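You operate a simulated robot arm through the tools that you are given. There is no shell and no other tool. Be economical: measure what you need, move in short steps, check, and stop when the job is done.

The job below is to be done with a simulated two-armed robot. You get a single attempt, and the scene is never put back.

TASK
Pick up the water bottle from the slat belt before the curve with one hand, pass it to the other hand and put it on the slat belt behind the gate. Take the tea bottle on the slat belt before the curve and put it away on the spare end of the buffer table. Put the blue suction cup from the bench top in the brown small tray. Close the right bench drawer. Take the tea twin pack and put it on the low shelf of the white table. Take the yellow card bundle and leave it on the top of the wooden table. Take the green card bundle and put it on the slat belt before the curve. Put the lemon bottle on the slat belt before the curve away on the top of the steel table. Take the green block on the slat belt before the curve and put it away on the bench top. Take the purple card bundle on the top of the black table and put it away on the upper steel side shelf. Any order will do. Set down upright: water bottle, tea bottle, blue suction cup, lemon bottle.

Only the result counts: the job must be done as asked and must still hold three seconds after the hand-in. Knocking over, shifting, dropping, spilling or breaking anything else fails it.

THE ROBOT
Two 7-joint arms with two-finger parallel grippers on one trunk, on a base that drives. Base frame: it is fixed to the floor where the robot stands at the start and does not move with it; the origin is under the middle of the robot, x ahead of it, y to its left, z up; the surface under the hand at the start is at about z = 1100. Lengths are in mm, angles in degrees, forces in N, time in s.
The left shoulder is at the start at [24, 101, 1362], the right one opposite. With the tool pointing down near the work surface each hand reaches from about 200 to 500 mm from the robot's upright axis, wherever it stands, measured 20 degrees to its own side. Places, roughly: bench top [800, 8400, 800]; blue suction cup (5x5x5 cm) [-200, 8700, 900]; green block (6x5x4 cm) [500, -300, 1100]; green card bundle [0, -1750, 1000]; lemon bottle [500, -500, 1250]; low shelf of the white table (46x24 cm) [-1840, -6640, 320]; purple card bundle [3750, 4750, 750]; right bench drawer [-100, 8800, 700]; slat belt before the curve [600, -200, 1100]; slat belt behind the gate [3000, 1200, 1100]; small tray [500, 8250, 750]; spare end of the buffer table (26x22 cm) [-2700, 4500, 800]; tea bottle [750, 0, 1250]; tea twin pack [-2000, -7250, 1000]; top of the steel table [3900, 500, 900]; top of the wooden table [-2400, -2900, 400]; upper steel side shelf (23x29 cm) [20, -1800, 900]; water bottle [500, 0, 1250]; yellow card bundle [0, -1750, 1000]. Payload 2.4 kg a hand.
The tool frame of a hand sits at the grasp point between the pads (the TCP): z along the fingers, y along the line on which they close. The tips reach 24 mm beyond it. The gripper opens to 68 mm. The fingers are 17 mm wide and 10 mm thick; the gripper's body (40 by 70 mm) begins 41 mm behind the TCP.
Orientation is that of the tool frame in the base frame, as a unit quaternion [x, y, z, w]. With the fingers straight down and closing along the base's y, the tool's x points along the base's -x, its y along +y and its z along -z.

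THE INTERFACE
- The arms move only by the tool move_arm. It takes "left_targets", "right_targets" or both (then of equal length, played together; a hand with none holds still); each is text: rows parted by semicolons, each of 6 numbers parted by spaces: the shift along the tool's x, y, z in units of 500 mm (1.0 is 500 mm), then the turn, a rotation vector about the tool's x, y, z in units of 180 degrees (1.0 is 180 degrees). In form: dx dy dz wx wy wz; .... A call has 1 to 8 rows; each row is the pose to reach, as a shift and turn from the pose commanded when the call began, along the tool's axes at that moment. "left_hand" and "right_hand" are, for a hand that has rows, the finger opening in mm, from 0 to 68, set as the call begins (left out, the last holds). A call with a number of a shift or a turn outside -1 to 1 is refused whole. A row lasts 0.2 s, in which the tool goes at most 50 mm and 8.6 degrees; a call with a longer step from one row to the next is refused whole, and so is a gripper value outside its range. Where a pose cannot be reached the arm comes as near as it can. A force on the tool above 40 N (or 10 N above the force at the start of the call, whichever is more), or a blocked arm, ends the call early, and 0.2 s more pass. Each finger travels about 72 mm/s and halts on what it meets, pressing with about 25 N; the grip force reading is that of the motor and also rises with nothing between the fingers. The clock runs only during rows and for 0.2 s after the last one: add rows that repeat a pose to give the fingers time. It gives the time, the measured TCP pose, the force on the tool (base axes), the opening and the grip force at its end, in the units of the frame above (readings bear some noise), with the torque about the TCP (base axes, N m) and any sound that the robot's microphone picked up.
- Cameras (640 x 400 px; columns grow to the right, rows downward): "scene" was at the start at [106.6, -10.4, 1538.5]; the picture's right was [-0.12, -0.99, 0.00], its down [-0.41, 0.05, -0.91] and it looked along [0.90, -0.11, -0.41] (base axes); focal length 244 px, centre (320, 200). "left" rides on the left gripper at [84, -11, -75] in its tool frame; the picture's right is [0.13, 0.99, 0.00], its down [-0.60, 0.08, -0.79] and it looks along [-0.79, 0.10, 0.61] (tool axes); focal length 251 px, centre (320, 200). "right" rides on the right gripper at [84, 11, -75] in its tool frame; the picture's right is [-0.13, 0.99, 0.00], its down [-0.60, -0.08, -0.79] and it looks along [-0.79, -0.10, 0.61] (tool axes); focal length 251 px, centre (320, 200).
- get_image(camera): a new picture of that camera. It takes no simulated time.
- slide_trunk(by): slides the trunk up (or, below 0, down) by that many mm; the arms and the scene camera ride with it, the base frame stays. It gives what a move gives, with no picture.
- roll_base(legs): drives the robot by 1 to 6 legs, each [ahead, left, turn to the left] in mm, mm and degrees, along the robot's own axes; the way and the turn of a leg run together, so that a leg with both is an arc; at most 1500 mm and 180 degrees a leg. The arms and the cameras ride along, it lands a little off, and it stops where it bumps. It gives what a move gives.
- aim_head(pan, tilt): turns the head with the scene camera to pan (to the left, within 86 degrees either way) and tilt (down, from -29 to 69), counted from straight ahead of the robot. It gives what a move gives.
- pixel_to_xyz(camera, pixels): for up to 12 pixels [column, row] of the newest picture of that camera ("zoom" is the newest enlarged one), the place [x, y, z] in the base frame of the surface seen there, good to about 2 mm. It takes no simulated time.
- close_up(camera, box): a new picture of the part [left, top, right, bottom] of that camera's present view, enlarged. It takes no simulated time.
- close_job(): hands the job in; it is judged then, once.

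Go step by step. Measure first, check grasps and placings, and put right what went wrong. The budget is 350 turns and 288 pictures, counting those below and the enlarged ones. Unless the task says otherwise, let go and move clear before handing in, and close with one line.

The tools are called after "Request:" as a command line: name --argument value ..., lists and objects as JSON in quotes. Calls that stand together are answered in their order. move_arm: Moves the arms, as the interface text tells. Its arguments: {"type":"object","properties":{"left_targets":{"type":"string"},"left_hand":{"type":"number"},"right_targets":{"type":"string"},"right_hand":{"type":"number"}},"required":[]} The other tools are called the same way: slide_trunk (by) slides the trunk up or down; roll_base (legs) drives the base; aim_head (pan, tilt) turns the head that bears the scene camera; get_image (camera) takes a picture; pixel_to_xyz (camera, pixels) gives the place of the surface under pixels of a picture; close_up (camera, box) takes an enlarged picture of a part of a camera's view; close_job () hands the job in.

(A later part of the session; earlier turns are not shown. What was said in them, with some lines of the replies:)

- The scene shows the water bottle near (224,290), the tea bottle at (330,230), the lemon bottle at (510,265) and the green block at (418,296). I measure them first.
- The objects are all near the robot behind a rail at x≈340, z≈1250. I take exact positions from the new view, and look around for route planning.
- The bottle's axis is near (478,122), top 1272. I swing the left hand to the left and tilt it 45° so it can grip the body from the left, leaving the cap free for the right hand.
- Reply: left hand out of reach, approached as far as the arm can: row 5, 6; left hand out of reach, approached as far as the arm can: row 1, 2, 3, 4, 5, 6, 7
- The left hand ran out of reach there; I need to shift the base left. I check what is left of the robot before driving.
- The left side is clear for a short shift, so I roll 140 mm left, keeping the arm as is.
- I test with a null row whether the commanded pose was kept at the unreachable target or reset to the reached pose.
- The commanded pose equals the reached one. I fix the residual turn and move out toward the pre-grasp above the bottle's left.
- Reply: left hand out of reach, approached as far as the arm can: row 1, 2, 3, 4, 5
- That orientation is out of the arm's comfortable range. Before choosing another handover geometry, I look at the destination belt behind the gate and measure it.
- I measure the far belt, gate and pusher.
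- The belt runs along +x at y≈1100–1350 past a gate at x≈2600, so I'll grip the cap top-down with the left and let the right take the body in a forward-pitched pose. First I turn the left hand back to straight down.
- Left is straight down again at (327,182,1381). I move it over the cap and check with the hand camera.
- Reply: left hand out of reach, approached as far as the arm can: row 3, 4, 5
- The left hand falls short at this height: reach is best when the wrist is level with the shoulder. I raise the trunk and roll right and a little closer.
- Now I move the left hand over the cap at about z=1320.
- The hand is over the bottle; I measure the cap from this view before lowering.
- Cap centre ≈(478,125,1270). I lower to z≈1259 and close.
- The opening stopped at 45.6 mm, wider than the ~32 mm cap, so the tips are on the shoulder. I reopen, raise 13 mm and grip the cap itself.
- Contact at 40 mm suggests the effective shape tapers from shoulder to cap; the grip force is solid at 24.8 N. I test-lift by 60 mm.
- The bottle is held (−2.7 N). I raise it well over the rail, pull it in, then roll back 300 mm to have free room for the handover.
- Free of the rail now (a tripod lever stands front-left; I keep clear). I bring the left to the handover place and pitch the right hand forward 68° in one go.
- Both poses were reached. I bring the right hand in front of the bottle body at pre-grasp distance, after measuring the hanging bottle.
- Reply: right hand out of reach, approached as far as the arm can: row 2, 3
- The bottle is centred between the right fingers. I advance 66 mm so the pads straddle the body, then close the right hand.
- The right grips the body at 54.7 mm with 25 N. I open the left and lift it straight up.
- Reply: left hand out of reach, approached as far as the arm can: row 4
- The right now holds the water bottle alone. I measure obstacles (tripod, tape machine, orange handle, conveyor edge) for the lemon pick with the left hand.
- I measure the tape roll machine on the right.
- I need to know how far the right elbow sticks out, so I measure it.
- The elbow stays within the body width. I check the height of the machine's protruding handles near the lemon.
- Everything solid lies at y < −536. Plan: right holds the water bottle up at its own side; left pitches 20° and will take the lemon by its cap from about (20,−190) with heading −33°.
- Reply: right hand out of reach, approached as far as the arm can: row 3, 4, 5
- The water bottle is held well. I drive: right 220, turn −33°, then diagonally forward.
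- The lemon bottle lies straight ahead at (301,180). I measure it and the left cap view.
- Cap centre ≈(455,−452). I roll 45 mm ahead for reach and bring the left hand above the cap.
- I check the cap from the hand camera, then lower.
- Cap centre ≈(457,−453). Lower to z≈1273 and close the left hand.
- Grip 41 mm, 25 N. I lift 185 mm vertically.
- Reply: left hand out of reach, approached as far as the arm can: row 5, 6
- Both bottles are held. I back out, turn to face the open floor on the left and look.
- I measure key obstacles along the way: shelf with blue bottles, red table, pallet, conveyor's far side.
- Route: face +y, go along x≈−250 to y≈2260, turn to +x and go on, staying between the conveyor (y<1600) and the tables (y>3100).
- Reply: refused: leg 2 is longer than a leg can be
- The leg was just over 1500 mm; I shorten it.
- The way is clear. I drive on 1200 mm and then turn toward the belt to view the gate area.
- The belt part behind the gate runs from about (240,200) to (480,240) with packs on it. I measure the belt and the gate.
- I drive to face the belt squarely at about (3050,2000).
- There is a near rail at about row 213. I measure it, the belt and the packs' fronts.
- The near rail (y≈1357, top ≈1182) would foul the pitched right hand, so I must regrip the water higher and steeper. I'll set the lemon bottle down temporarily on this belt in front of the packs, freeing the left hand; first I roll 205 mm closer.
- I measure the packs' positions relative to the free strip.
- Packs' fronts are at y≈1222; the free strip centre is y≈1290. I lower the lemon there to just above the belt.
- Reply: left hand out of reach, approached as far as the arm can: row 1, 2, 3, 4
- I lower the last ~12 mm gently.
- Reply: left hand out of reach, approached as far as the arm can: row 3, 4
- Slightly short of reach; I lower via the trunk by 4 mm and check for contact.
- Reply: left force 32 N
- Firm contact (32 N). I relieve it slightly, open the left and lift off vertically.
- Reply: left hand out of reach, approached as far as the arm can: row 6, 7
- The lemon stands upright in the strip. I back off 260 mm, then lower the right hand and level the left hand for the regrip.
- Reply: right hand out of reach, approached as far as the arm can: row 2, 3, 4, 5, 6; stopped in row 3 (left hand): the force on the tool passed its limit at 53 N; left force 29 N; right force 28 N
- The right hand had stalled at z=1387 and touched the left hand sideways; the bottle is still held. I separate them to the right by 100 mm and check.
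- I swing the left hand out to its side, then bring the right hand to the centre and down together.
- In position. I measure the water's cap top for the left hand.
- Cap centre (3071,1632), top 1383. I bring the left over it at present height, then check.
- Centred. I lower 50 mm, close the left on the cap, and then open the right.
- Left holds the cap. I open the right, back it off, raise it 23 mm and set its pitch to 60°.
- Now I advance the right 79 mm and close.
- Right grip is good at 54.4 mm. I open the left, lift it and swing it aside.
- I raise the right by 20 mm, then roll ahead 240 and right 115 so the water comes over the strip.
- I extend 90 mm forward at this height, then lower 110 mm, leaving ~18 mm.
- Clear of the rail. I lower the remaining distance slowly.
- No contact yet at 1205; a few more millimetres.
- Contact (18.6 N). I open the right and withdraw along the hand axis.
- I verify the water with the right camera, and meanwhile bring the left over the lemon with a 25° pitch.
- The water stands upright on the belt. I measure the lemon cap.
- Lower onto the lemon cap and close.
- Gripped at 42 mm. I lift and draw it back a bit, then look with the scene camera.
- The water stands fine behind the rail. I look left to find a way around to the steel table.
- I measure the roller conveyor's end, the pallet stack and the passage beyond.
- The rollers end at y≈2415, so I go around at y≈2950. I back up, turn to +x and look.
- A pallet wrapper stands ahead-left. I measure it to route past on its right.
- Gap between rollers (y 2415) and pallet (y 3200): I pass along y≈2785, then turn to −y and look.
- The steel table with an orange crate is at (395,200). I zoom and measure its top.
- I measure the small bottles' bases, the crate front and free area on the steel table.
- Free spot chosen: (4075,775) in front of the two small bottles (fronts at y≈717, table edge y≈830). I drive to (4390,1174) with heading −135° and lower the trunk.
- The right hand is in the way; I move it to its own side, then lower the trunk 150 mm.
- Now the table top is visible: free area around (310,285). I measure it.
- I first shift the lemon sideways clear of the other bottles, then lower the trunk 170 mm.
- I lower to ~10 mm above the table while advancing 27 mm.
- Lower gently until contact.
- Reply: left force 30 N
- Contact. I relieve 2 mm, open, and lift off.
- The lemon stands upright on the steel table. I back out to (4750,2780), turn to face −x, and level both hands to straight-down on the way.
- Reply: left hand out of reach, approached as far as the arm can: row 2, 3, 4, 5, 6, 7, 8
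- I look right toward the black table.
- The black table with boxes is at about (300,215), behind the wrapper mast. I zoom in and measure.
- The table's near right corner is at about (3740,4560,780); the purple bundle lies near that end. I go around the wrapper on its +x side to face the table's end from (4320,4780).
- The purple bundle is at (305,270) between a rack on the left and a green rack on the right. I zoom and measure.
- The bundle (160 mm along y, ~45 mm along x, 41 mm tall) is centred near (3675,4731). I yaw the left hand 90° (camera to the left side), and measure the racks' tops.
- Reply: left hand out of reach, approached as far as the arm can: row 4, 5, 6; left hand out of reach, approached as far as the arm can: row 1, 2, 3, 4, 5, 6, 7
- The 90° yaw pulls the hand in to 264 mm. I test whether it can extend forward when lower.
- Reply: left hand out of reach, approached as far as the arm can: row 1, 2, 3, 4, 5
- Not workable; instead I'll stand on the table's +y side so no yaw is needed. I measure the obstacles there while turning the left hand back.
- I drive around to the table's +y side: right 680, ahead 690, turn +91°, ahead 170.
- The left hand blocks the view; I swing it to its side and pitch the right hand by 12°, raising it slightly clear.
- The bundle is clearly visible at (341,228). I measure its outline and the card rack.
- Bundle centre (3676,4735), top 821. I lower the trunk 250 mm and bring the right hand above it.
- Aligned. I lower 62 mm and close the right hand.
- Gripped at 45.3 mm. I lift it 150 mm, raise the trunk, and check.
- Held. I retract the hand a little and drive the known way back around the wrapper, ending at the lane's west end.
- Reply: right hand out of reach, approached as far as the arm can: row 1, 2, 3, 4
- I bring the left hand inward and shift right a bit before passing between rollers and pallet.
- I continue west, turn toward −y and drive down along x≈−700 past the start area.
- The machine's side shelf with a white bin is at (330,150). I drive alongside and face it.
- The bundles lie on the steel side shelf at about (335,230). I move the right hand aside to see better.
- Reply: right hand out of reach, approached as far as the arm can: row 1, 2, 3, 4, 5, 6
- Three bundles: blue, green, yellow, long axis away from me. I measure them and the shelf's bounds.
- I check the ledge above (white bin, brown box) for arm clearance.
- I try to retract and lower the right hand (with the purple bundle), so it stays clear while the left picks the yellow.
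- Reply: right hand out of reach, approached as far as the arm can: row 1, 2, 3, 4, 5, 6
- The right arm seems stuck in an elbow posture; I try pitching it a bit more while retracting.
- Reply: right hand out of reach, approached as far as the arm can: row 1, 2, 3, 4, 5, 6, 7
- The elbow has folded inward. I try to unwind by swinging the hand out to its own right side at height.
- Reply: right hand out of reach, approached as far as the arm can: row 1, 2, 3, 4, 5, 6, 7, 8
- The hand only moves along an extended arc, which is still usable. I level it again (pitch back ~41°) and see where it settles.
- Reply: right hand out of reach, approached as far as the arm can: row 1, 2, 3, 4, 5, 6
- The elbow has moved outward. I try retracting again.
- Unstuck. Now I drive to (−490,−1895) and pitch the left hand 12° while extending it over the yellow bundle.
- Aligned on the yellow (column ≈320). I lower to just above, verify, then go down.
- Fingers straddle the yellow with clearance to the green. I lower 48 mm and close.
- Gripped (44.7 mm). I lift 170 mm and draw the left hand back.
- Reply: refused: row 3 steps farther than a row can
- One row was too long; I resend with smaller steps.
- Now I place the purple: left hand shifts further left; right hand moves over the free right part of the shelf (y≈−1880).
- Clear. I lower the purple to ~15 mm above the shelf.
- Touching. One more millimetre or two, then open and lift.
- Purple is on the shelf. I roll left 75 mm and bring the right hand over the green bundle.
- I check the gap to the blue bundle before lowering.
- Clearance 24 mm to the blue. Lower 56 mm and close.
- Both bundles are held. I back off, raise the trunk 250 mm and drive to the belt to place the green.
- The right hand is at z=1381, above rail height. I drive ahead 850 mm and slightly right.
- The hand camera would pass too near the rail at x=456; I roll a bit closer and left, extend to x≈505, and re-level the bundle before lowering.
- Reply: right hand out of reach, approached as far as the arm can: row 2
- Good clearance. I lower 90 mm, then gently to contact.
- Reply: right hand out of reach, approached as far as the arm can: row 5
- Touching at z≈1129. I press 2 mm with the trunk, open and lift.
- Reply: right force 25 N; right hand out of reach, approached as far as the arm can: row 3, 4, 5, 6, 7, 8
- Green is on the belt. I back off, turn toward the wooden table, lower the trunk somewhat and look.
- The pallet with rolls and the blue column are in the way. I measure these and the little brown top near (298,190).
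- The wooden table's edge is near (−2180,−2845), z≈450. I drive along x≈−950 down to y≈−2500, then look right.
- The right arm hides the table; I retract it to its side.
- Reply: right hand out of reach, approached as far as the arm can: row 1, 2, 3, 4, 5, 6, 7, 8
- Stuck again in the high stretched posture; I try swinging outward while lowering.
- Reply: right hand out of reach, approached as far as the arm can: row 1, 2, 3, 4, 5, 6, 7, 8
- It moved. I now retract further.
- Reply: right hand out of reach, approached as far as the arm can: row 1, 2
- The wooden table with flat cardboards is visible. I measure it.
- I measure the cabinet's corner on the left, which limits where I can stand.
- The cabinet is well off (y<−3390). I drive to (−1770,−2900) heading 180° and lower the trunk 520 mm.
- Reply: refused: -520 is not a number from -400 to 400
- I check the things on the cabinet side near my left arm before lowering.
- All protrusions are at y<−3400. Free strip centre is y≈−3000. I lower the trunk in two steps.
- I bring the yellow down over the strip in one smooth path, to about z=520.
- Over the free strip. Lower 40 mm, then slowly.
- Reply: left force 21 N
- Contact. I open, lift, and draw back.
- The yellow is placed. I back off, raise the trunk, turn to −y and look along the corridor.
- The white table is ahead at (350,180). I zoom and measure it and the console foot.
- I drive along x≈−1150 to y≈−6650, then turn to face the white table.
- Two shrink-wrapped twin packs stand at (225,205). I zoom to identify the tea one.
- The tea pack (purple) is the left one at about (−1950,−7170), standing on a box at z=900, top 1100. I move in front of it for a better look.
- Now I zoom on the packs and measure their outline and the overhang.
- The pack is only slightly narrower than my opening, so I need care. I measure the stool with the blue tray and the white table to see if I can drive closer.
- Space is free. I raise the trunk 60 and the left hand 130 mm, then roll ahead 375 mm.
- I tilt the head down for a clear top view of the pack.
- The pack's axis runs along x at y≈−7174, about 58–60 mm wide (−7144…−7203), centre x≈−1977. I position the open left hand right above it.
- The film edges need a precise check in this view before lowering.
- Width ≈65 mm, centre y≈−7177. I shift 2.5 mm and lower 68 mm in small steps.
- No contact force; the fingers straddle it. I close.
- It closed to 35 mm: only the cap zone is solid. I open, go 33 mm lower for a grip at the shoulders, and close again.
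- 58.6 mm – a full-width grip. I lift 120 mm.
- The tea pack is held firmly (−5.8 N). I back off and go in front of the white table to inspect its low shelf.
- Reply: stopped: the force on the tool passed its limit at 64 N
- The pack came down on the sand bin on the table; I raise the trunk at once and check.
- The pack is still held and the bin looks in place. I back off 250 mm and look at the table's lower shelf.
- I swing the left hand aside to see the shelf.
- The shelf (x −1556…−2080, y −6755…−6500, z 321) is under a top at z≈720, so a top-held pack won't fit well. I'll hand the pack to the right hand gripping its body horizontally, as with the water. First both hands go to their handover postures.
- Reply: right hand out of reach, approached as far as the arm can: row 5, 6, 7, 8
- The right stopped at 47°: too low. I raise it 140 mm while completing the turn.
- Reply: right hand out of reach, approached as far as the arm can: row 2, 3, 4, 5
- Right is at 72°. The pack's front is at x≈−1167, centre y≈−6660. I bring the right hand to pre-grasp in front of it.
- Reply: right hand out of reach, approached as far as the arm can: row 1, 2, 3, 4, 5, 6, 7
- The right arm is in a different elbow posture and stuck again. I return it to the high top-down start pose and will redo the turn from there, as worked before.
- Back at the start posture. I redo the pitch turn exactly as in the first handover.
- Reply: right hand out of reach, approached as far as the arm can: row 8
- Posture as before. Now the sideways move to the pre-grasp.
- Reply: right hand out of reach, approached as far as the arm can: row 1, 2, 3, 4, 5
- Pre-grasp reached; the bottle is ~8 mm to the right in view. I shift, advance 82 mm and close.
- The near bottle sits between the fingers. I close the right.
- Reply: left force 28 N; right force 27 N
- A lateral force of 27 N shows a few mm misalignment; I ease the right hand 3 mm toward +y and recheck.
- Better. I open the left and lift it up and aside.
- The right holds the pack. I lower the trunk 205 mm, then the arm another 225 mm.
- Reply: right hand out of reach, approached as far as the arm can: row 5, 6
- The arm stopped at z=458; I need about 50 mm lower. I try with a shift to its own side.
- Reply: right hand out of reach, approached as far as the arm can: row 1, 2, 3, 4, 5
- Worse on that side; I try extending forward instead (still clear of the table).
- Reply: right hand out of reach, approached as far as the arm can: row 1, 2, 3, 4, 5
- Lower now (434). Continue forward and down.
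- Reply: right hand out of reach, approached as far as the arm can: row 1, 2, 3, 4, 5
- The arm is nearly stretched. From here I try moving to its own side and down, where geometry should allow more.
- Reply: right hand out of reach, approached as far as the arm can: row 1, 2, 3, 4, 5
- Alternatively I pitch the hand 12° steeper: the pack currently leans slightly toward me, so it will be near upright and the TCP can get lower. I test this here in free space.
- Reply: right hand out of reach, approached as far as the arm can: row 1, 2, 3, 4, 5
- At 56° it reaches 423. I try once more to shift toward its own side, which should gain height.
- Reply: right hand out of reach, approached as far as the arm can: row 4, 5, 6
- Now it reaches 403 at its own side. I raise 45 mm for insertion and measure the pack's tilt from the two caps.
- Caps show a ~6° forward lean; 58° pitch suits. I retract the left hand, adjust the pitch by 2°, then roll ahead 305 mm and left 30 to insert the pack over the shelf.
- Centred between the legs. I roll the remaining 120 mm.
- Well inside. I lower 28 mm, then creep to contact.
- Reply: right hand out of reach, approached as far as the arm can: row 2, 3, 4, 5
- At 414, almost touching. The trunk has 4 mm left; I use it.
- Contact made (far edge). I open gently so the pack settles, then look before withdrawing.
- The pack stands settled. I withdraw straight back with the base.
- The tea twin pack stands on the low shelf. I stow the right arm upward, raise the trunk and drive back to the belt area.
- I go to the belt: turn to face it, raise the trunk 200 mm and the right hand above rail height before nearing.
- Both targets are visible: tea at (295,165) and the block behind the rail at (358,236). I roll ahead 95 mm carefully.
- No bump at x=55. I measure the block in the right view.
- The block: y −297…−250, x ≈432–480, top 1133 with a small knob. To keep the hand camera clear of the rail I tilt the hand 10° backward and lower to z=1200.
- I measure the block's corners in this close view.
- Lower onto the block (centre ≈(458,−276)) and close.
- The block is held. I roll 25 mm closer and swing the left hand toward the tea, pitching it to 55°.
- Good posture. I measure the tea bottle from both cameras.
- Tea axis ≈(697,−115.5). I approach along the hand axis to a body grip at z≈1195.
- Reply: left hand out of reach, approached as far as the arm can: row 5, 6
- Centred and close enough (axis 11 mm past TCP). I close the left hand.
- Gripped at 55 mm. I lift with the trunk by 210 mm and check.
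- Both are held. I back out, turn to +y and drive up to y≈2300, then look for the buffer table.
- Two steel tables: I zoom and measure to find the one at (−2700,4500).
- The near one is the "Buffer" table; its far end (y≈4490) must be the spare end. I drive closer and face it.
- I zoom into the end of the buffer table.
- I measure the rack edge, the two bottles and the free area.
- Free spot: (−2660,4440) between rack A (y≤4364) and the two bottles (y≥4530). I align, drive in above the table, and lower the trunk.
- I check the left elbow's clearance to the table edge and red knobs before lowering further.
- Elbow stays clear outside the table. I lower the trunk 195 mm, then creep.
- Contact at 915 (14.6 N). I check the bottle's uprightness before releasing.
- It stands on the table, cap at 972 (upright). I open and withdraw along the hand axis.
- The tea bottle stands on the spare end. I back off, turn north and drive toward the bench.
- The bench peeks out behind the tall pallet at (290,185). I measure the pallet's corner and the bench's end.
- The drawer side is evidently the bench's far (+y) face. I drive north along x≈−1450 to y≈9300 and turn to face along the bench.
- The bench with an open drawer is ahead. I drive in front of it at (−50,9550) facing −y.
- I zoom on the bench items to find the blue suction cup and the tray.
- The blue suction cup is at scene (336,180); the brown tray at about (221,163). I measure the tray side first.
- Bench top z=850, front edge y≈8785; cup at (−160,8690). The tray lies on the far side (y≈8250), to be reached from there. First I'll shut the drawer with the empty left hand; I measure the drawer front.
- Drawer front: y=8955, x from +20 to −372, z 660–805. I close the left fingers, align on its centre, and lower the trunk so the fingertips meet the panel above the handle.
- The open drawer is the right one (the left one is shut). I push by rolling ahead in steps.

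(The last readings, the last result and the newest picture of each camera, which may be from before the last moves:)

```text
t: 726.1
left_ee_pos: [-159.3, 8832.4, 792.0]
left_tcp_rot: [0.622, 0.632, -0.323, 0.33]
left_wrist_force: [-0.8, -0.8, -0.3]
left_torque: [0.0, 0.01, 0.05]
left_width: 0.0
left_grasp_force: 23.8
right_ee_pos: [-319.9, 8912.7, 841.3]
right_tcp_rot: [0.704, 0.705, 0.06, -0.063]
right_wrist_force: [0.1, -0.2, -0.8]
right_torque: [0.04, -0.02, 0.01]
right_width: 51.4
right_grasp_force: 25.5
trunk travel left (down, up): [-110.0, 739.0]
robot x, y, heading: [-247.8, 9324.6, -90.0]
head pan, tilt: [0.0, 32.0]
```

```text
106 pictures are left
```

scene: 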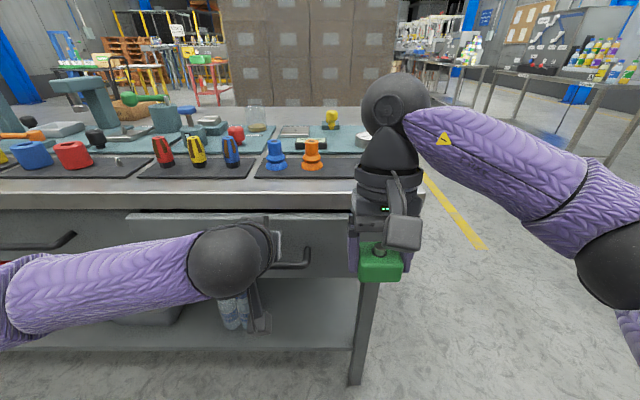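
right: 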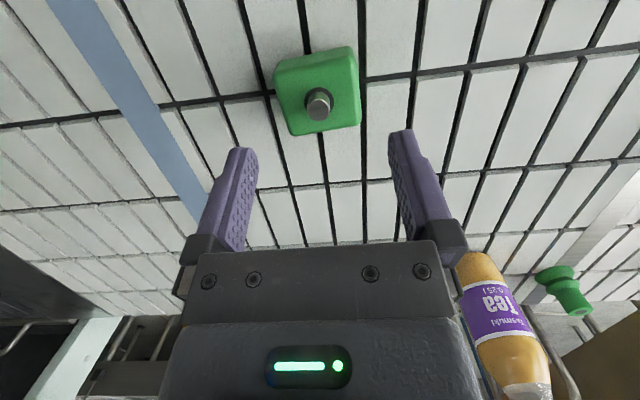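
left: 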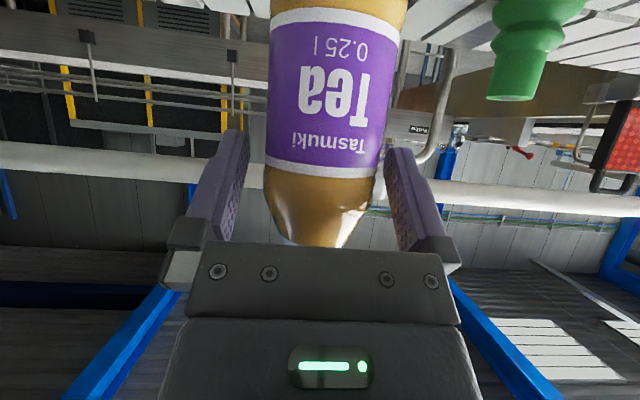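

The drawer has moved in. I measure both drawer fronts to see the remaining gap.

Request:
pixel_to_xyz --camera "scene" --pixels '[[320, 235], [150, 222], [60, 220], [100, 222], [250, 200], [340, 260], [100, 202]]'

```text
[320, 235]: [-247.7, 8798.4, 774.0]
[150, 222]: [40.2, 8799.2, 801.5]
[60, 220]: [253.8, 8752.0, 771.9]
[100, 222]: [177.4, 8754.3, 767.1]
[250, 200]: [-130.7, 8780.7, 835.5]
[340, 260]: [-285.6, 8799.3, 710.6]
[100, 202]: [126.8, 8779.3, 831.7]
```

46 mm remain (closed front is y≈8753). I push on: 44 mm, then a few more.

Request:
roll_base --legs '[[46, 0, 0]]'

Request:
get_image --camera "scene"

Request:
pixel_to_xyz --camera "scene" --pixels '[[320, 235], [320, 245], [60, 230], [30, 232], [340, 262]]'

```text
t: 727.1
left_ee_pos: [-159.1, 8785.8, 792.1]
left_tcp_rot: [0.623, 0.631, -0.323, 0.329]
left_wrist_force: [-0.5, 0.8, -0.8]
left_torque: [0.02, -0.02, -0.01]
left_width: 0.0
left_grasp_force: 24.1
right_ee_pos: [-319.4, 8866.5, 839.1]
right_tcp_rot: [0.704, 0.705, 0.06, -0.064]
right_wrist_force: [0.0, 0.0, -1.5]
right_torque: [0.03, 0.03, 0.0]
right_width: 51.7
right_grasp_force: 24.9
trunk travel left (down, up): [-110.0, 739.0]
robot x, y, heading: [-248.0, 9272.3, -89.9]
head pan, tilt: [0.0, 32.0]
```

```text
105 pictures are left
```

scene: 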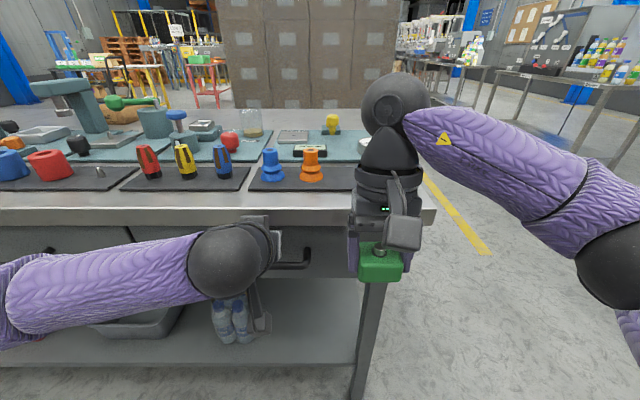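

```text
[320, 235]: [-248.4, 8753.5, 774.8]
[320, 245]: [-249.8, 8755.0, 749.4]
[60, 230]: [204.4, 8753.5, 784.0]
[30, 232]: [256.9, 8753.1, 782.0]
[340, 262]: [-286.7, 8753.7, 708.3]
```

The drawer front is flush (8753.5, same as the left one). I back off, raise the trunk 250 mm and level the left hand to ~10°.

Request:
roll_base --legs '[[-160, 0, 0]]'

Request:
slide_trunk --by 250

Request:
move_arm --left_targets "0 0 0 0 .0417 0; 0 0 0 0 .0833 0; 0 0 0 0 .125 0; 0 0 0 0 .1667 0; 0 0 0 0 .2083 0; 0 0 0 0 .25 0; 0 0 0 0 .25 0" --left_hand 66

Request:
aim_head --pan 0 --tilt 42

Request:
get_image --camera "scene"

```text
t: 728.5
left_ee_pos: [-158.0, 8946.1, 792.3]
left_tcp_rot: [0.622, 0.632, -0.323, 0.33]
left_wrist_force: [0.4, -0.8, 0.3]
left_torque: [0.01, 0.0, 0.0]
left_width: 0.3
left_grasp_force: 23.1
right_ee_pos: [-320.3, 9028.3, 841.2]
right_tcp_rot: [0.703, 0.706, 0.06, -0.064]
right_wrist_force: [0.0, -0.2, -1.5]
right_torque: [0.01, 0.01, -0.02]
right_width: 51.6
right_grasp_force: 25.4
trunk travel left (down, up): [-110.0, 739.0]
robot x, y, heading: [-249.0, 9436.6, -89.8]
head pan, tilt: [0.0, 32.0]
```

```text
t: 731.1
left_ee_pos: [-159.0, 8946.8, 1042.2]
left_tcp_rot: [0.622, 0.632, -0.323, 0.33]
left_wrist_force: [0.0, 0.3, -0.7]
left_torque: [0.03, 0.01, -0.03]
left_width: 0.0
left_grasp_force: 23.6
right_ee_pos: [-320.2, 9027.8, 1091.2]
right_tcp_rot: [0.703, 0.706, 0.06, -0.064]
right_wrist_force: [-0.5, -0.3, -1.3]
right_torque: [-0.03, -0.02, -0.01]
right_width: 51.9
right_grasp_force: 24.9
trunk travel left (down, up): [-360.0, 489.0]
robot x, y, heading: [-245.9, 9434.5, -90.2]
head pan, tilt: [0.0, 32.0]
```

```text
t: 732.7
left_ee_pos: [-157.8, 8946.5, 1041.4]
left_tcp_rot: [0.699, 0.71, -0.061, 0.062]
left_wrist_force: [-0.2, 0.0, -0.6]
left_torque: [0.0, -0.02, 0.0]
left_width: 66.0
left_grasp_force: 0.0
right_ee_pos: [-319.7, 9027.1, 1090.8]
right_tcp_rot: [0.703, 0.705, 0.06, -0.064]
right_wrist_force: [0.0, -0.5, -1.2]
right_torque: [0.0, 0.01, 0.0]
right_width: 51.6
right_grasp_force: 24.9
trunk travel left (down, up): [-360.0, 489.0]
robot x, y, heading: [-248.9, 9436.4, -89.8]
head pan, tilt: [0.0, 32.0]
```

```text
t: 733.4
left_ee_pos: [-157.8, 8946.5, 1042.9]
left_tcp_rot: [0.699, 0.71, -0.061, 0.063]
left_wrist_force: [-0.4, 0.9, 0.0]
left_torque: [0.0, 0.02, 0.0]
left_width: 65.9
left_grasp_force: 0.0
right_ee_pos: [-320.5, 9027.8, 1091.2]
right_tcp_rot: [0.702, 0.706, 0.061, -0.065]
right_wrist_force: [0.2, -0.2, -1.4]
right_torque: [-0.02, 0.0, -0.01]
right_width: 51.8
right_grasp_force: 24.8
trunk travel left (down, up): [-360.0, 489.0]
robot x, y, heading: [-248.9, 9433.9, -89.7]
head pan, tilt: [0.0, 42.0]
```

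```text
104 pictures are left
```

scene: 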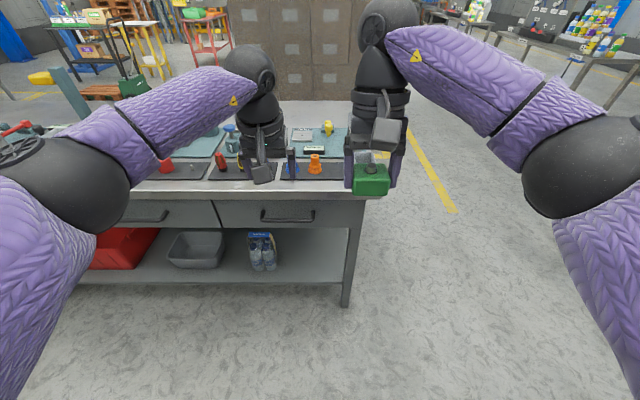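

The drawer is shut. I roll ahead 256 mm so the left hand is above the cup.

Request:
roll_base --legs '[[255, 0, 0]]'

Request:
get_image --camera "left"

```text
t: 735.2
left_ee_pos: [-156.2, 8691.8, 1041.6]
left_tcp_rot: [0.698, 0.711, -0.06, 0.063]
left_wrist_force: [0.5, -0.4, 0.8]
left_torque: [0.03, 0.03, 0.03]
left_width: 66.1
left_grasp_force: 0.0
right_ee_pos: [-319.0, 8771.9, 1090.5]
right_tcp_rot: [0.703, 0.706, 0.06, -0.064]
right_wrist_force: [-0.1, 0.1, -0.9]
right_torque: [0.04, -0.03, 0.0]
right_width: 51.7
right_grasp_force: 24.4
trunk travel left (down, up): [-360.0, 489.0]
robot x, y, heading: [-246.8, 9180.0, -89.8]
head pan, tilt: [0.0, 42.0]
```

```text
103 pictures are left
```

left: 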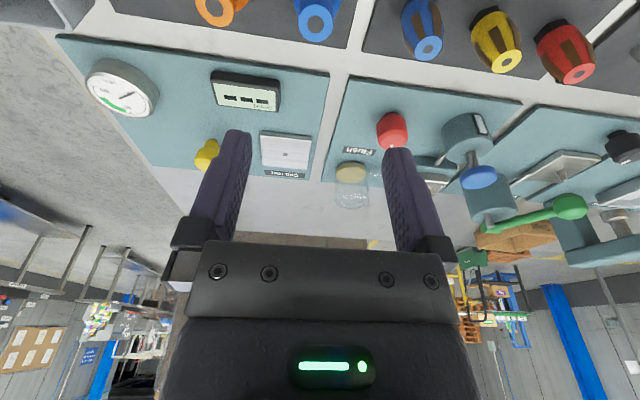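

The cup is at (317,18) in view. I measure it and lower partway.

Request:
pixel_to_xyz --camera "left" --pixels '[[306, 20], [328, 20], [317, 32], [317, 10], [299, 12], [338, 10]]'

Request:
move_arm --left_targets ".007 0 .04 0 0 0; .017 0 .098 0 0 0; .026 0 .148 0 0 0; .026 0 .148 0 0 0"

Request:
get_image --camera "left"

```text
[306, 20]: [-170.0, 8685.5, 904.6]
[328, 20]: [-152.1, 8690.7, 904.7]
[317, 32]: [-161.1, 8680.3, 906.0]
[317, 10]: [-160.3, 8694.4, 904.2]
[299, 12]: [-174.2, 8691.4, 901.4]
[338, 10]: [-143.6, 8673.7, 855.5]
```

```text
t: 736.2
left_ee_pos: [-154.9, 8691.6, 968.0]
left_tcp_rot: [0.699, 0.71, -0.061, 0.064]
left_wrist_force: [-0.5, -0.8, -0.7]
left_torque: [0.01, 0.01, 0.01]
left_width: 66.3
left_grasp_force: 0.0
right_ee_pos: [-318.7, 8772.3, 1090.0]
right_tcp_rot: [0.702, 0.707, 0.06, -0.064]
right_wrist_force: [0.4, 0.3, -1.1]
right_torque: [0.03, 0.0, 0.02]
right_width: 51.3
right_grasp_force: 24.3
trunk travel left (down, up): [-360.0, 489.0]
robot x, y, heading: [-247.6, 9178.7, -89.7]
head pan, tilt: [0.0, 42.0]
```

```text
102 pictures are left
```

left: 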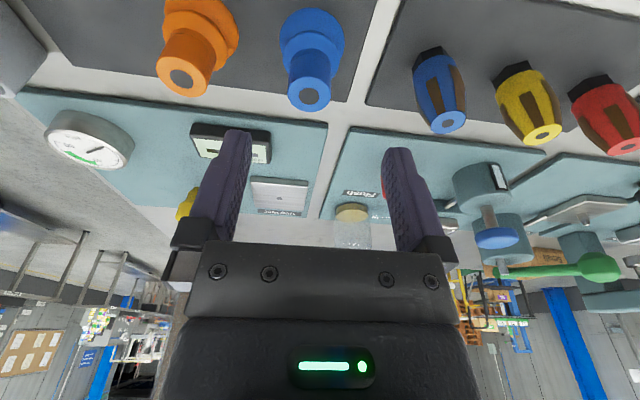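

Cup centre (−161,8687), top 905. I align, lower to z≈890, and close.

Request:
move_arm --left_targets "-.003 -.012 .02 0 0 0; .004 -.012 .07 0 0 0; .011 -.012 .115 0 0 0; .018 -.012 .155 0 0 0; .018 -.012 .155 0 0 0"

Request:
move_arm --left_targets "0 0 0 0 0 0; 0 0 0 0 0 0; 0 0 0 0 0 0; 0 0 0 0 0 0; 0 0 0 0 0 0" --left_hand 0

Request:
get_image --camera "left"

```text
t: 737.4
left_ee_pos: [-162.6, 8688.8, 888.5]
left_tcp_rot: [0.699, 0.71, -0.061, 0.062]
left_wrist_force: [0.1, 0.8, -0.5]
left_torque: [-0.02, -0.01, -0.04]
left_width: 66.2
left_grasp_force: 0.0
right_ee_pos: [-317.0, 8772.4, 1090.8]
right_tcp_rot: [0.702, 0.706, 0.061, -0.064]
right_wrist_force: [-1.0, 0.1, -1.1]
right_torque: [0.03, 0.02, -0.02]
right_width: 51.5
right_grasp_force: 24.9
trunk travel left (down, up): [-360.0, 489.0]
robot x, y, heading: [-245.6, 9176.8, -89.7]
head pan, tilt: [0.0, 42.0]
```

```text
t: 738.6
left_ee_pos: [-161.4, 8688.1, 889.1]
left_tcp_rot: [0.698, 0.711, -0.06, 0.062]
left_wrist_force: [0.3, -0.8, -0.4]
left_torque: [0.0, -0.01, -0.02]
left_width: 32.7
left_grasp_force: 24.7
right_ee_pos: [-318.6, 8772.0, 1091.5]
right_tcp_rot: [0.702, 0.706, 0.061, -0.064]
right_wrist_force: [0.1, 0.3, -1.2]
right_torque: [-0.01, 0.01, 0.0]
right_width: 51.5
right_grasp_force: 24.7
trunk travel left (down, up): [-360.0, 489.0]
robot x, y, heading: [-245.7, 9179.8, -89.6]
head pan, tilt: [0.0, 42.0]
```

```text
101 pictures are left
```

left: 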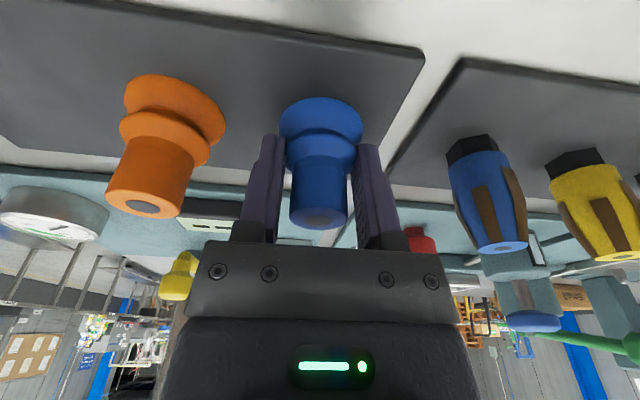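

Cup gripped at 32.7 mm. I lift it 150 mm and look.

Request:
move_arm --left_targets "-.01 0 -.055 0 0 0; -.026 0 -.148 0 0 0; -.042 0 -.237 0 0 0; -.052 0 -.296 0 0 0; -.052 0 -.296 0 0 0"

Request:
get_image --camera "left"

```text
t: 739.8
left_ee_pos: [-164.6, 8688.5, 1036.9]
left_tcp_rot: [0.698, 0.711, -0.06, 0.063]
left_wrist_force: [0.4, -0.8, -0.4]
left_torque: [-0.02, -0.02, 0.02]
left_width: 32.3
left_grasp_force: 25.1
right_ee_pos: [-317.3, 8772.0, 1090.2]
right_tcp_rot: [0.701, 0.707, 0.06, -0.064]
right_wrist_force: [0.3, 0.0, -1.0]
right_torque: [-0.03, 0.0, -0.02]
right_width: 51.7
right_grasp_force: 25.3
trunk travel left (down, up): [-360.0, 489.0]
robot x, y, heading: [-248.5, 9179.6, -90.2]
head pan, tilt: [0.0, 42.0]
```

```text
100 pictures are left
```

left: 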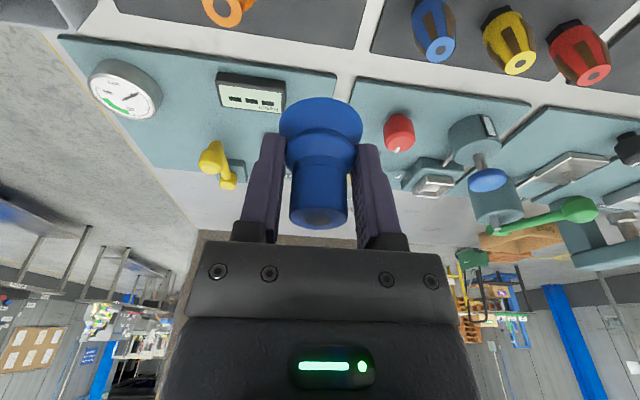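

Held. I drive around the bench's −x end to its other side.

Request:
roll_base --legs '[[-350, 0, 0], [0, -850, 0], [1300, 0, 0], [570, 0, 0], [0, 600, 0]]'

Request:
aim_head --pan 60 --tilt 25

Request:
get_image --camera "scene"

```text
t: 758.3
left_ee_pos: [-381.5, 7168.5, 1036.7]
left_tcp_rot: [0.691, 0.717, -0.059, 0.064]
left_wrist_force: [-0.4, -0.3, -1.1]
left_torque: [-0.02, 0.01, 0.0]
left_width: 23.7
left_grasp_force: 24.5
right_ee_pos: [-539.2, 7251.9, 1090.1]
right_tcp_rot: [0.696, 0.713, 0.06, -0.065]
right_wrist_force: [-0.5, -0.3, -0.3]
right_torque: [0.01, 0.0, 0.0]
right_width: 51.4
right_grasp_force: 25.2
trunk travel left (down, up): [-360.0, 489.0]
robot x, y, heading: [-478.2, 7661.3, -88.5]
head pan, tilt: [0.0, 42.0]
```

```text
t: 759.6
left_ee_pos: [-383.7, 7169.8, 1036.4]
left_tcp_rot: [0.692, 0.717, -0.061, 0.063]
left_wrist_force: [-0.3, -0.4, -1.1]
left_torque: [0.02, -0.01, 0.0]
left_width: 23.6
left_grasp_force: 25.1
right_ee_pos: [-539.7, 7251.0, 1091.1]
right_tcp_rot: [0.696, 0.713, 0.06, -0.065]
right_wrist_force: [0.3, 0.3, -0.8]
right_torque: [0.01, 0.02, 0.03]
right_width: 51.5
right_grasp_force: 25.2
trunk travel left (down, up): [-360.0, 489.0]
robot x, y, heading: [-474.7, 7659.8, -88.7]
head pan, tilt: [60.0, 25.0]
```

```text
99 pictures are left
```

scene: 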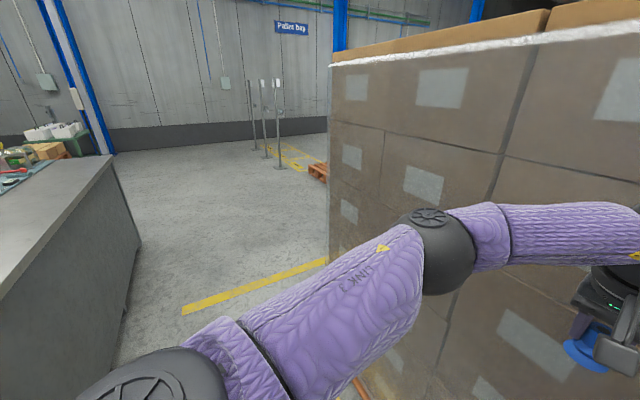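

The left opening dropped to 23.6 mm: the cup has slipped. I look at it.

Request:
get_image --camera "left"

```text
98 pictures are left
```

left: 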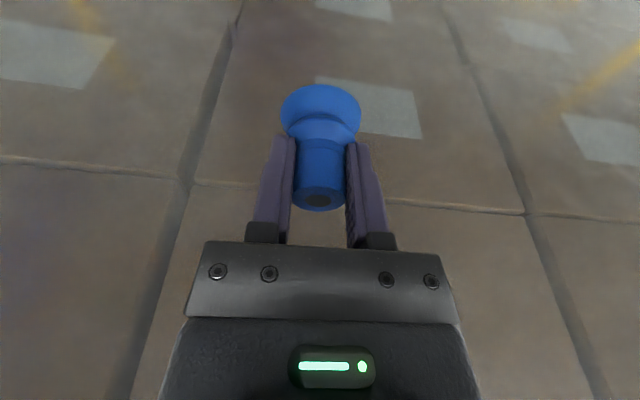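

It now holds by the cup's straight upper neck, which is stable. I turn around gently here and move along to the tray.

Request:
roll_base --legs '[[0, 0, 90], [0, 0, 88.7], [0, -880, 0]]'

Request:
aim_head --pan 0 --tilt 35

Request:
get_image --camera "scene"

```text
t: 771.8
left_ee_pos: [325.2, 8142.4, 1036.8]
left_tcp_rot: [-0.702, 0.706, 0.063, 0.061]
left_wrist_force: [-0.7, -0.5, -0.5]
left_torque: [0.04, -0.01, -0.05]
left_width: 23.7
left_grasp_force: 24.6
right_ee_pos: [480.6, 8055.3, 1090.3]
right_tcp_rot: [-0.699, 0.71, -0.063, -0.061]
right_wrist_force: [-0.4, -0.7, -1.3]
right_torque: [0.01, -0.03, 0.03]
right_width: 51.7
right_grasp_force: 25.0
trunk travel left (down, up): [-360.0, 489.0]
robot x, y, heading: [401.0, 7644.0, 88.7]
head pan, tilt: [60.0, 25.0]
```

```text
t: 773.1
left_ee_pos: [327.1, 8142.0, 1036.8]
left_tcp_rot: [-0.702, 0.706, 0.062, 0.061]
left_wrist_force: [-0.2, -0.5, -0.6]
left_torque: [-0.01, -0.01, 0.01]
left_width: 23.6
left_grasp_force: 24.5
right_ee_pos: [480.1, 8055.0, 1090.3]
right_tcp_rot: [-0.699, 0.71, -0.064, -0.061]
right_wrist_force: [0.3, -0.3, -1.1]
right_torque: [0.02, 0.0, -0.03]
right_width: 51.7
right_grasp_force: 25.2
trunk travel left (down, up): [-360.0, 489.0]
robot x, y, heading: [398.9, 7649.5, 88.9]
head pan, tilt: [0.0, 35.0]
```

```text
97 pictures are left
```

scene: 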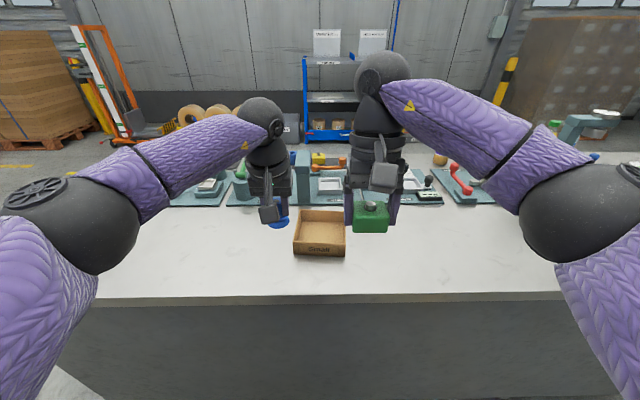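

The tray is right ahead at (320,232) with lots of free bench around. I measure.

Request:
pixel_to_xyz --camera "scene" --pixels '[[295, 250], [345, 252], [302, 212], [344, 212], [320, 232], [320, 225], [320, 240], [320, 290], [200, 270], [440, 260], [320, 215], [310, 238]]'

```text
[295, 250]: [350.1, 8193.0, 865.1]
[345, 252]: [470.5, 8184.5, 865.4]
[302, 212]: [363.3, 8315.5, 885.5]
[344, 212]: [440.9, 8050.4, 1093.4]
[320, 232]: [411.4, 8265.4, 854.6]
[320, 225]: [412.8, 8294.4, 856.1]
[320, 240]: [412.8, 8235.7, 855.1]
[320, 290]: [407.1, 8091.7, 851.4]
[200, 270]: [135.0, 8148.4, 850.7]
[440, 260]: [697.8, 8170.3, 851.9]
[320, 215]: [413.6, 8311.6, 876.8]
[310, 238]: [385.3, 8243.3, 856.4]
```

Tray: x 350–470, y 8190–8320, floor z 855. I roll so the cup is over its centre.

Request:
roll_base --legs '[[113, -84, 1]]'

Request:
get_image --camera "left"

Request:
get_image --camera "scene"

```text
t: 774.4
left_ee_pos: [403.4, 8253.0, 1035.3]
left_tcp_rot: [0.708, -0.701, -0.062, -0.06]
left_wrist_force: [-0.6, 0.8, -1.6]
left_torque: [-0.05, -0.01, -0.01]
left_width: 24.0
left_grasp_force: 25.0
right_ee_pos: [557.0, 8166.4, 1090.3]
right_tcp_rot: [-0.704, 0.704, -0.064, -0.06]
right_wrist_force: [0.1, 0.5, -1.4]
right_torque: [-0.02, 0.02, 0.01]
right_width: 51.6
right_grasp_force: 24.9
trunk travel left (down, up): [-360.0, 489.0]
robot x, y, heading: [483.5, 7757.0, 90.3]
head pan, tilt: [0.0, 35.0]
```

```text
96 pictures are left
```

left: 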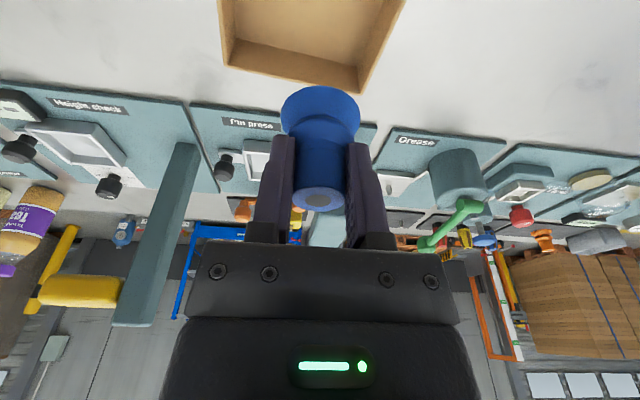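

```text
95 pictures are left
```

scene: 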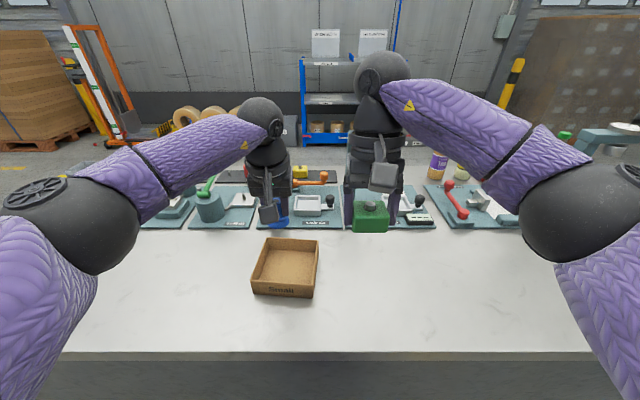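

I shift 7 mm and lower 118 mm into the tray.

Request:
move_arm --left_targets ".01 -.014 .06 0 0 0; .021 -.014 .12 0 0 0; .031 -.014 .18 0 0 0; .041 -.014 .232 0 0 0; .041 -.014 .232 0 0 0"

Request:
close_up --camera "scene" --box '[230, 180, 350, 310]'

```text
t: 775.6
left_ee_pos: [409.5, 8253.0, 918.4]
left_tcp_rot: [0.709, -0.7, -0.062, -0.06]
left_wrist_force: [-0.4, 0.0, -0.4]
left_torque: [-0.03, 0.01, -0.03]
left_width: 23.7
left_grasp_force: 24.8
right_ee_pos: [556.6, 8166.6, 1091.6]
right_tcp_rot: [0.705, -0.704, 0.064, 0.061]
right_wrist_force: [-0.4, 1.4, -1.1]
right_torque: [0.01, 0.0, 0.03]
right_width: 51.4
right_grasp_force: 25.2
trunk travel left (down, up): [-360.0, 489.0]
robot x, y, heading: [484.8, 7760.0, 90.4]
head pan, tilt: [0.0, 35.0]
```

```text
3.08 times, centred on (290, 245) of scene
```

zoom: 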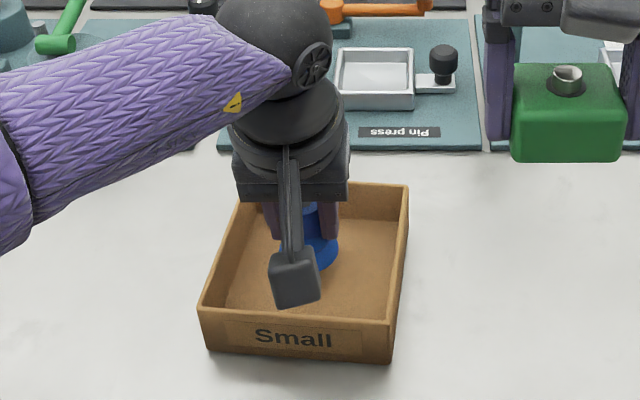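

Centred inside the tray. I creep down to contact.

Request:
move_arm --left_targets ".002 0 .012 0 0 0; .0038 0 .022 0 0 0; .0055 0 .0315 0 0 0; .0055 0 .0315 0 0 0"

```text
t: 776.6
left_ee_pos: [409.3, 8251.1, 903.9]
left_tcp_rot: [0.709, -0.7, -0.063, -0.06]
left_wrist_force: [0.1, 0.4, -1.1]
left_torque: [0.02, 0.01, 0.01]
left_width: 23.3
left_grasp_force: 25.0
right_ee_pos: [557.0, 8166.1, 1090.8]
right_tcp_rot: [0.704, -0.704, 0.064, 0.059]
right_wrist_force: [-0.5, 0.9, -0.7]
right_torque: [-0.01, 0.01, 0.04]
right_width: 51.6
right_grasp_force: 24.2
trunk travel left (down, up): [-360.0, 489.0]
robot x, y, heading: [483.6, 7762.8, 90.0]
head pan, tilt: [0.0, 35.0]
```

Request:
move_arm --left_targets ".0009 0 .005 0 0 0; .0018 0 .01 0 0 0; .0026 0 .015 0 0 0; .0026 0 .015 0 0 0"

```text
t: 777.6
left_ee_pos: [410.6, 8251.7, 897.9]
left_tcp_rot: [0.71, -0.699, -0.063, -0.061]
left_wrist_force: [-2.0, 3.1, 26.4]
left_torque: [0.25, 0.11, 0.01]
left_width: 23.5
left_grasp_force: 25.3
right_ee_pos: [556.6, 8164.5, 1091.8]
right_tcp_rot: [0.705, -0.704, 0.064, 0.059]
right_wrist_force: [0.9, -0.8, -0.8]
right_torque: [-0.05, 0.0, 0.0]
right_width: 51.7
right_grasp_force: 25.2
trunk travel left (down, up): [-360.0, 489.0]
robot x, y, heading: [482.7, 7759.0, 90.0]
head pan, tilt: [0.0, 35.0]
```

Contact. I relieve 2 mm, open to 46 mm, and lift out.

Request:
move_arm --left_targets "-.0007 0 -.004 0 0 0; -.0007 0 -.004 0 0 0; -.0007 0 -.004 0 0 0; -.01 0 -.06 0 0 0; -.026 0 -.15 0 0 0; -.042 0 -.24 0 0 0; -.05 0 -.3 0 0 0" --left_hand 46

Request:
close_up --camera "scene" --box '[230, 180, 420, 310]'

```text
t: 779.2
left_ee_pos: [410.0, 8250.2, 1048.1]
left_tcp_rot: [0.709, -0.7, -0.064, -0.06]
left_wrist_force: [0.5, -0.5, 0.6]
left_torque: [-0.03, 0.01, -0.01]
left_width: 45.8
left_grasp_force: 0.1
right_ee_pos: [557.7, 8166.0, 1090.8]
right_tcp_rot: [0.705, -0.704, 0.064, 0.061]
right_wrist_force: [0.3, 1.0, -1.4]
right_torque: [0.0, -0.02, 0.01]
right_width: 51.7
right_grasp_force: 24.8
trunk travel left (down, up): [-360.0, 489.0]
robot x, y, heading: [485.9, 7760.8, 90.0]
head pan, tilt: [0.0, 35.0]
```

```text
3.08 times, centred on (325, 245) of scene
```

zoom: 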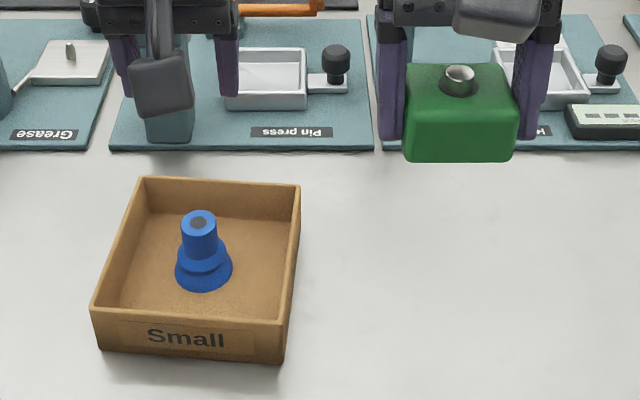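

The blue cup stands upright in the tray. Now the green block: the right hand lowers it on the free bench area at (557,8166).

Request:
move_arm --right_targets "-.015 0 .085 0 0 0; -.03 0 .17 0 0 0; -.045 0 .255 0 0 0; -.06 0 .34 0 0 0; -.0685 0 .386 0 0 0; -.0685 0 .386 0 0 0"

Request:
get_image --camera "scene"

```text
t: 780.6
left_ee_pos: [410.4, 8251.1, 1047.9]
left_tcp_rot: [0.709, -0.7, -0.063, -0.06]
left_wrist_force: [0.2, -0.6, 0.0]
left_torque: [0.03, 0.0, 0.02]
left_width: 46.0
left_grasp_force: 0.1
right_ee_pos: [558.6, 8165.8, 893.4]
right_tcp_rot: [0.705, -0.703, 0.064, 0.061]
right_wrist_force: [0.5, 0.0, -1.9]
right_torque: [-0.02, -0.01, 0.01]
right_width: 51.8
right_grasp_force: 24.9
trunk travel left (down, up): [-360.0, 489.0]
robot x, y, heading: [484.3, 7758.3, 90.3]
head pan, tilt: [0.0, 35.0]
```

```text
92 pictures are left
```

scene: 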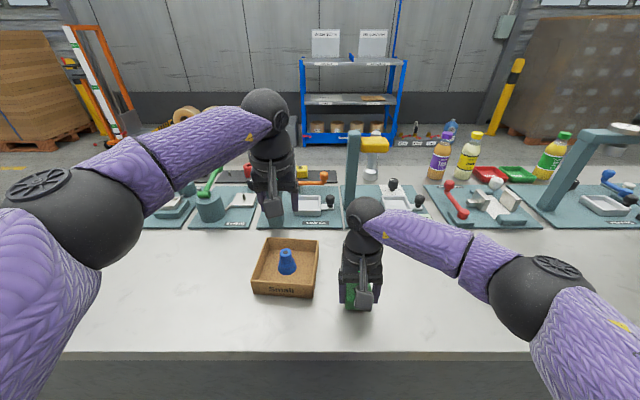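

Request:
move_arm --right_targets "-.0014 0 .008 0 0 0; -.0028 0 .0158 0 0 0; -.004 0 .022 0 0 0; -.004 0 .022 0 0 0"

```text
t: 781.6
left_ee_pos: [410.6, 8251.1, 1047.7]
left_tcp_rot: [0.709, -0.7, -0.063, -0.06]
left_wrist_force: [0.8, 0.8, 0.0]
left_torque: [0.02, -0.02, 0.02]
left_width: 45.9
left_grasp_force: 0.1
right_ee_pos: [558.6, 8167.1, 884.3]
right_tcp_rot: [-0.704, 0.704, -0.064, -0.06]
right_wrist_force: [-0.6, -0.7, -0.4]
right_torque: [-0.03, 0.01, -0.03]
right_width: 51.8
right_grasp_force: 25.1
trunk travel left (down, up): [-360.0, 489.0]
robot x, y, heading: [485.0, 7758.1, 90.1]
head pan, tilt: [0.0, 35.0]
```

Request:
move_arm --right_targets "-.0007 0 .004 0 0 0; -.0011 0 .006 0 0 0; -.0011 0 .006 0 0 0"

```text
t: 782.4
left_ee_pos: [409.6, 8251.7, 1049.0]
left_tcp_rot: [0.709, -0.7, -0.062, -0.06]
left_wrist_force: [-0.3, -0.2, -1.4]
left_torque: [0.02, -0.03, 0.04]
left_width: 45.9
left_grasp_force: 0.1
right_ee_pos: [558.0, 8166.5, 880.3]
right_tcp_rot: [-0.704, 0.705, -0.063, -0.061]
right_wrist_force: [-0.1, -0.6, -0.9]
right_torque: [-0.04, -0.03, 0.03]
right_width: 51.5
right_grasp_force: 25.3
trunk travel left (down, up): [-360.0, 489.0]
robot x, y, heading: [484.0, 7764.5, 89.9]
head pan, tilt: [0.0, 35.0]
```

Request:
move_arm --right_targets "-.0005 0 .003 0 0 0; -.001 0 .006 0 0 0; -.001 0 .006 0 0 0"

```text
t: 783.2
left_ee_pos: [409.9, 8249.0, 1048.4]
left_tcp_rot: [0.709, -0.7, -0.064, -0.061]
left_wrist_force: [0.0, 0.5, 0.1]
left_torque: [-0.02, 0.0, -0.03]
left_width: 45.9
left_grasp_force: 0.1
right_ee_pos: [558.1, 8166.6, 879.7]
right_tcp_rot: [-0.704, 0.704, -0.063, -0.061]
right_wrist_force: [2.9, 0.0, 20.2]
right_torque: [-0.03, 0.04, 0.0]
right_width: 51.8
right_grasp_force: 24.9
trunk travel left (down, up): [-360.0, 489.0]
robot x, y, heading: [481.1, 7760.3, 89.9]
head pan, tilt: [0.0, 35.0]
```

Contact (20 N). I open the right and lift straight up.

Request:
move_arm --right_targets ".0003 0 -.002 0 0 0; .0003 0 -.002 0 0 0; .0003 0 -.002 0 0 0; .011 0 -.06 0 0 0; .027 0 -.15 0 0 0; .043 0 -.24 0 0 0; .057 0 -.32 0 0 0; .057 0 -.32 0 0 0" --right_hand 67

Request:
roll_base --legs '[[-400, 0, 0]]'

Request:
get_image --camera "scene"

```text
t: 785.0
left_ee_pos: [410.9, 8251.0, 1046.5]
left_tcp_rot: [0.709, -0.7, -0.063, -0.06]
left_wrist_force: [0.4, -0.6, -0.9]
left_torque: [-0.03, 0.03, 0.0]
left_width: 45.9
left_grasp_force: 0.0
right_ee_pos: [557.0, 8166.3, 1038.9]
right_tcp_rot: [-0.704, 0.704, -0.064, -0.062]
right_wrist_force: [-0.3, 0.3, 0.2]
right_torque: [-0.01, 0.01, 0.02]
right_width: 66.9
right_grasp_force: 0.2
trunk travel left (down, up): [-360.0, 489.0]
robot x, y, heading: [485.1, 7763.3, 90.0]
head pan, tilt: [0.0, 35.0]
```

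```text
t: 787.5
left_ee_pos: [409.3, 7846.7, 1047.2]
left_tcp_rot: [0.71, -0.699, -0.063, -0.061]
left_wrist_force: [0.7, 0.1, -0.3]
left_torque: [0.02, 0.02, 0.01]
left_width: 46.0
left_grasp_force: 0.1
right_ee_pos: [558.0, 7764.6, 1037.4]
right_tcp_rot: [0.706, -0.703, 0.064, 0.059]
right_wrist_force: [-0.5, 0.0, 0.0]
right_torque: [-0.01, 0.02, -0.02]
right_width: 67.2
right_grasp_force: 0.0
trunk travel left (down, up): [-360.0, 489.0]
robot x, y, heading: [482.5, 7360.6, 90.1]
head pan, tilt: [0.0, 35.0]
```

```text
91 pictures are left
```

scene: 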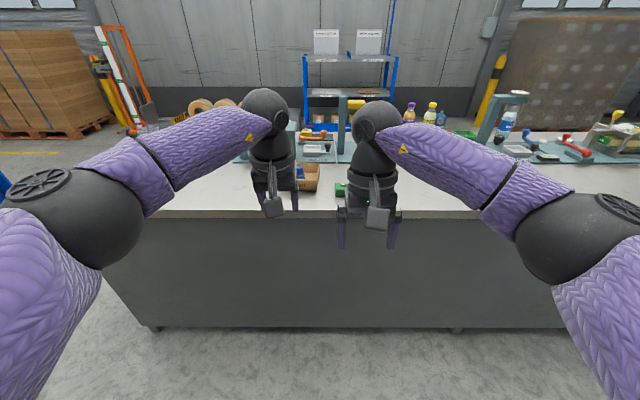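

All ten placements are confirmed in the pictures (the last, at (340,188) and (308,178), show the green block on the bench and the cup's tray), and both hands are empty and clear. I hand in.

Request:
close_job

```text
The job is handed in.
```

I've handed the job in: all ten tasks were done and checked in the pictures or readings, and both hands were empty and clear. One risk is that the tea twin pack was pressed down with about 64 N onto the sand bin on the white table before I raised it. The bin looked in place afterwards, but I didn't measure it.
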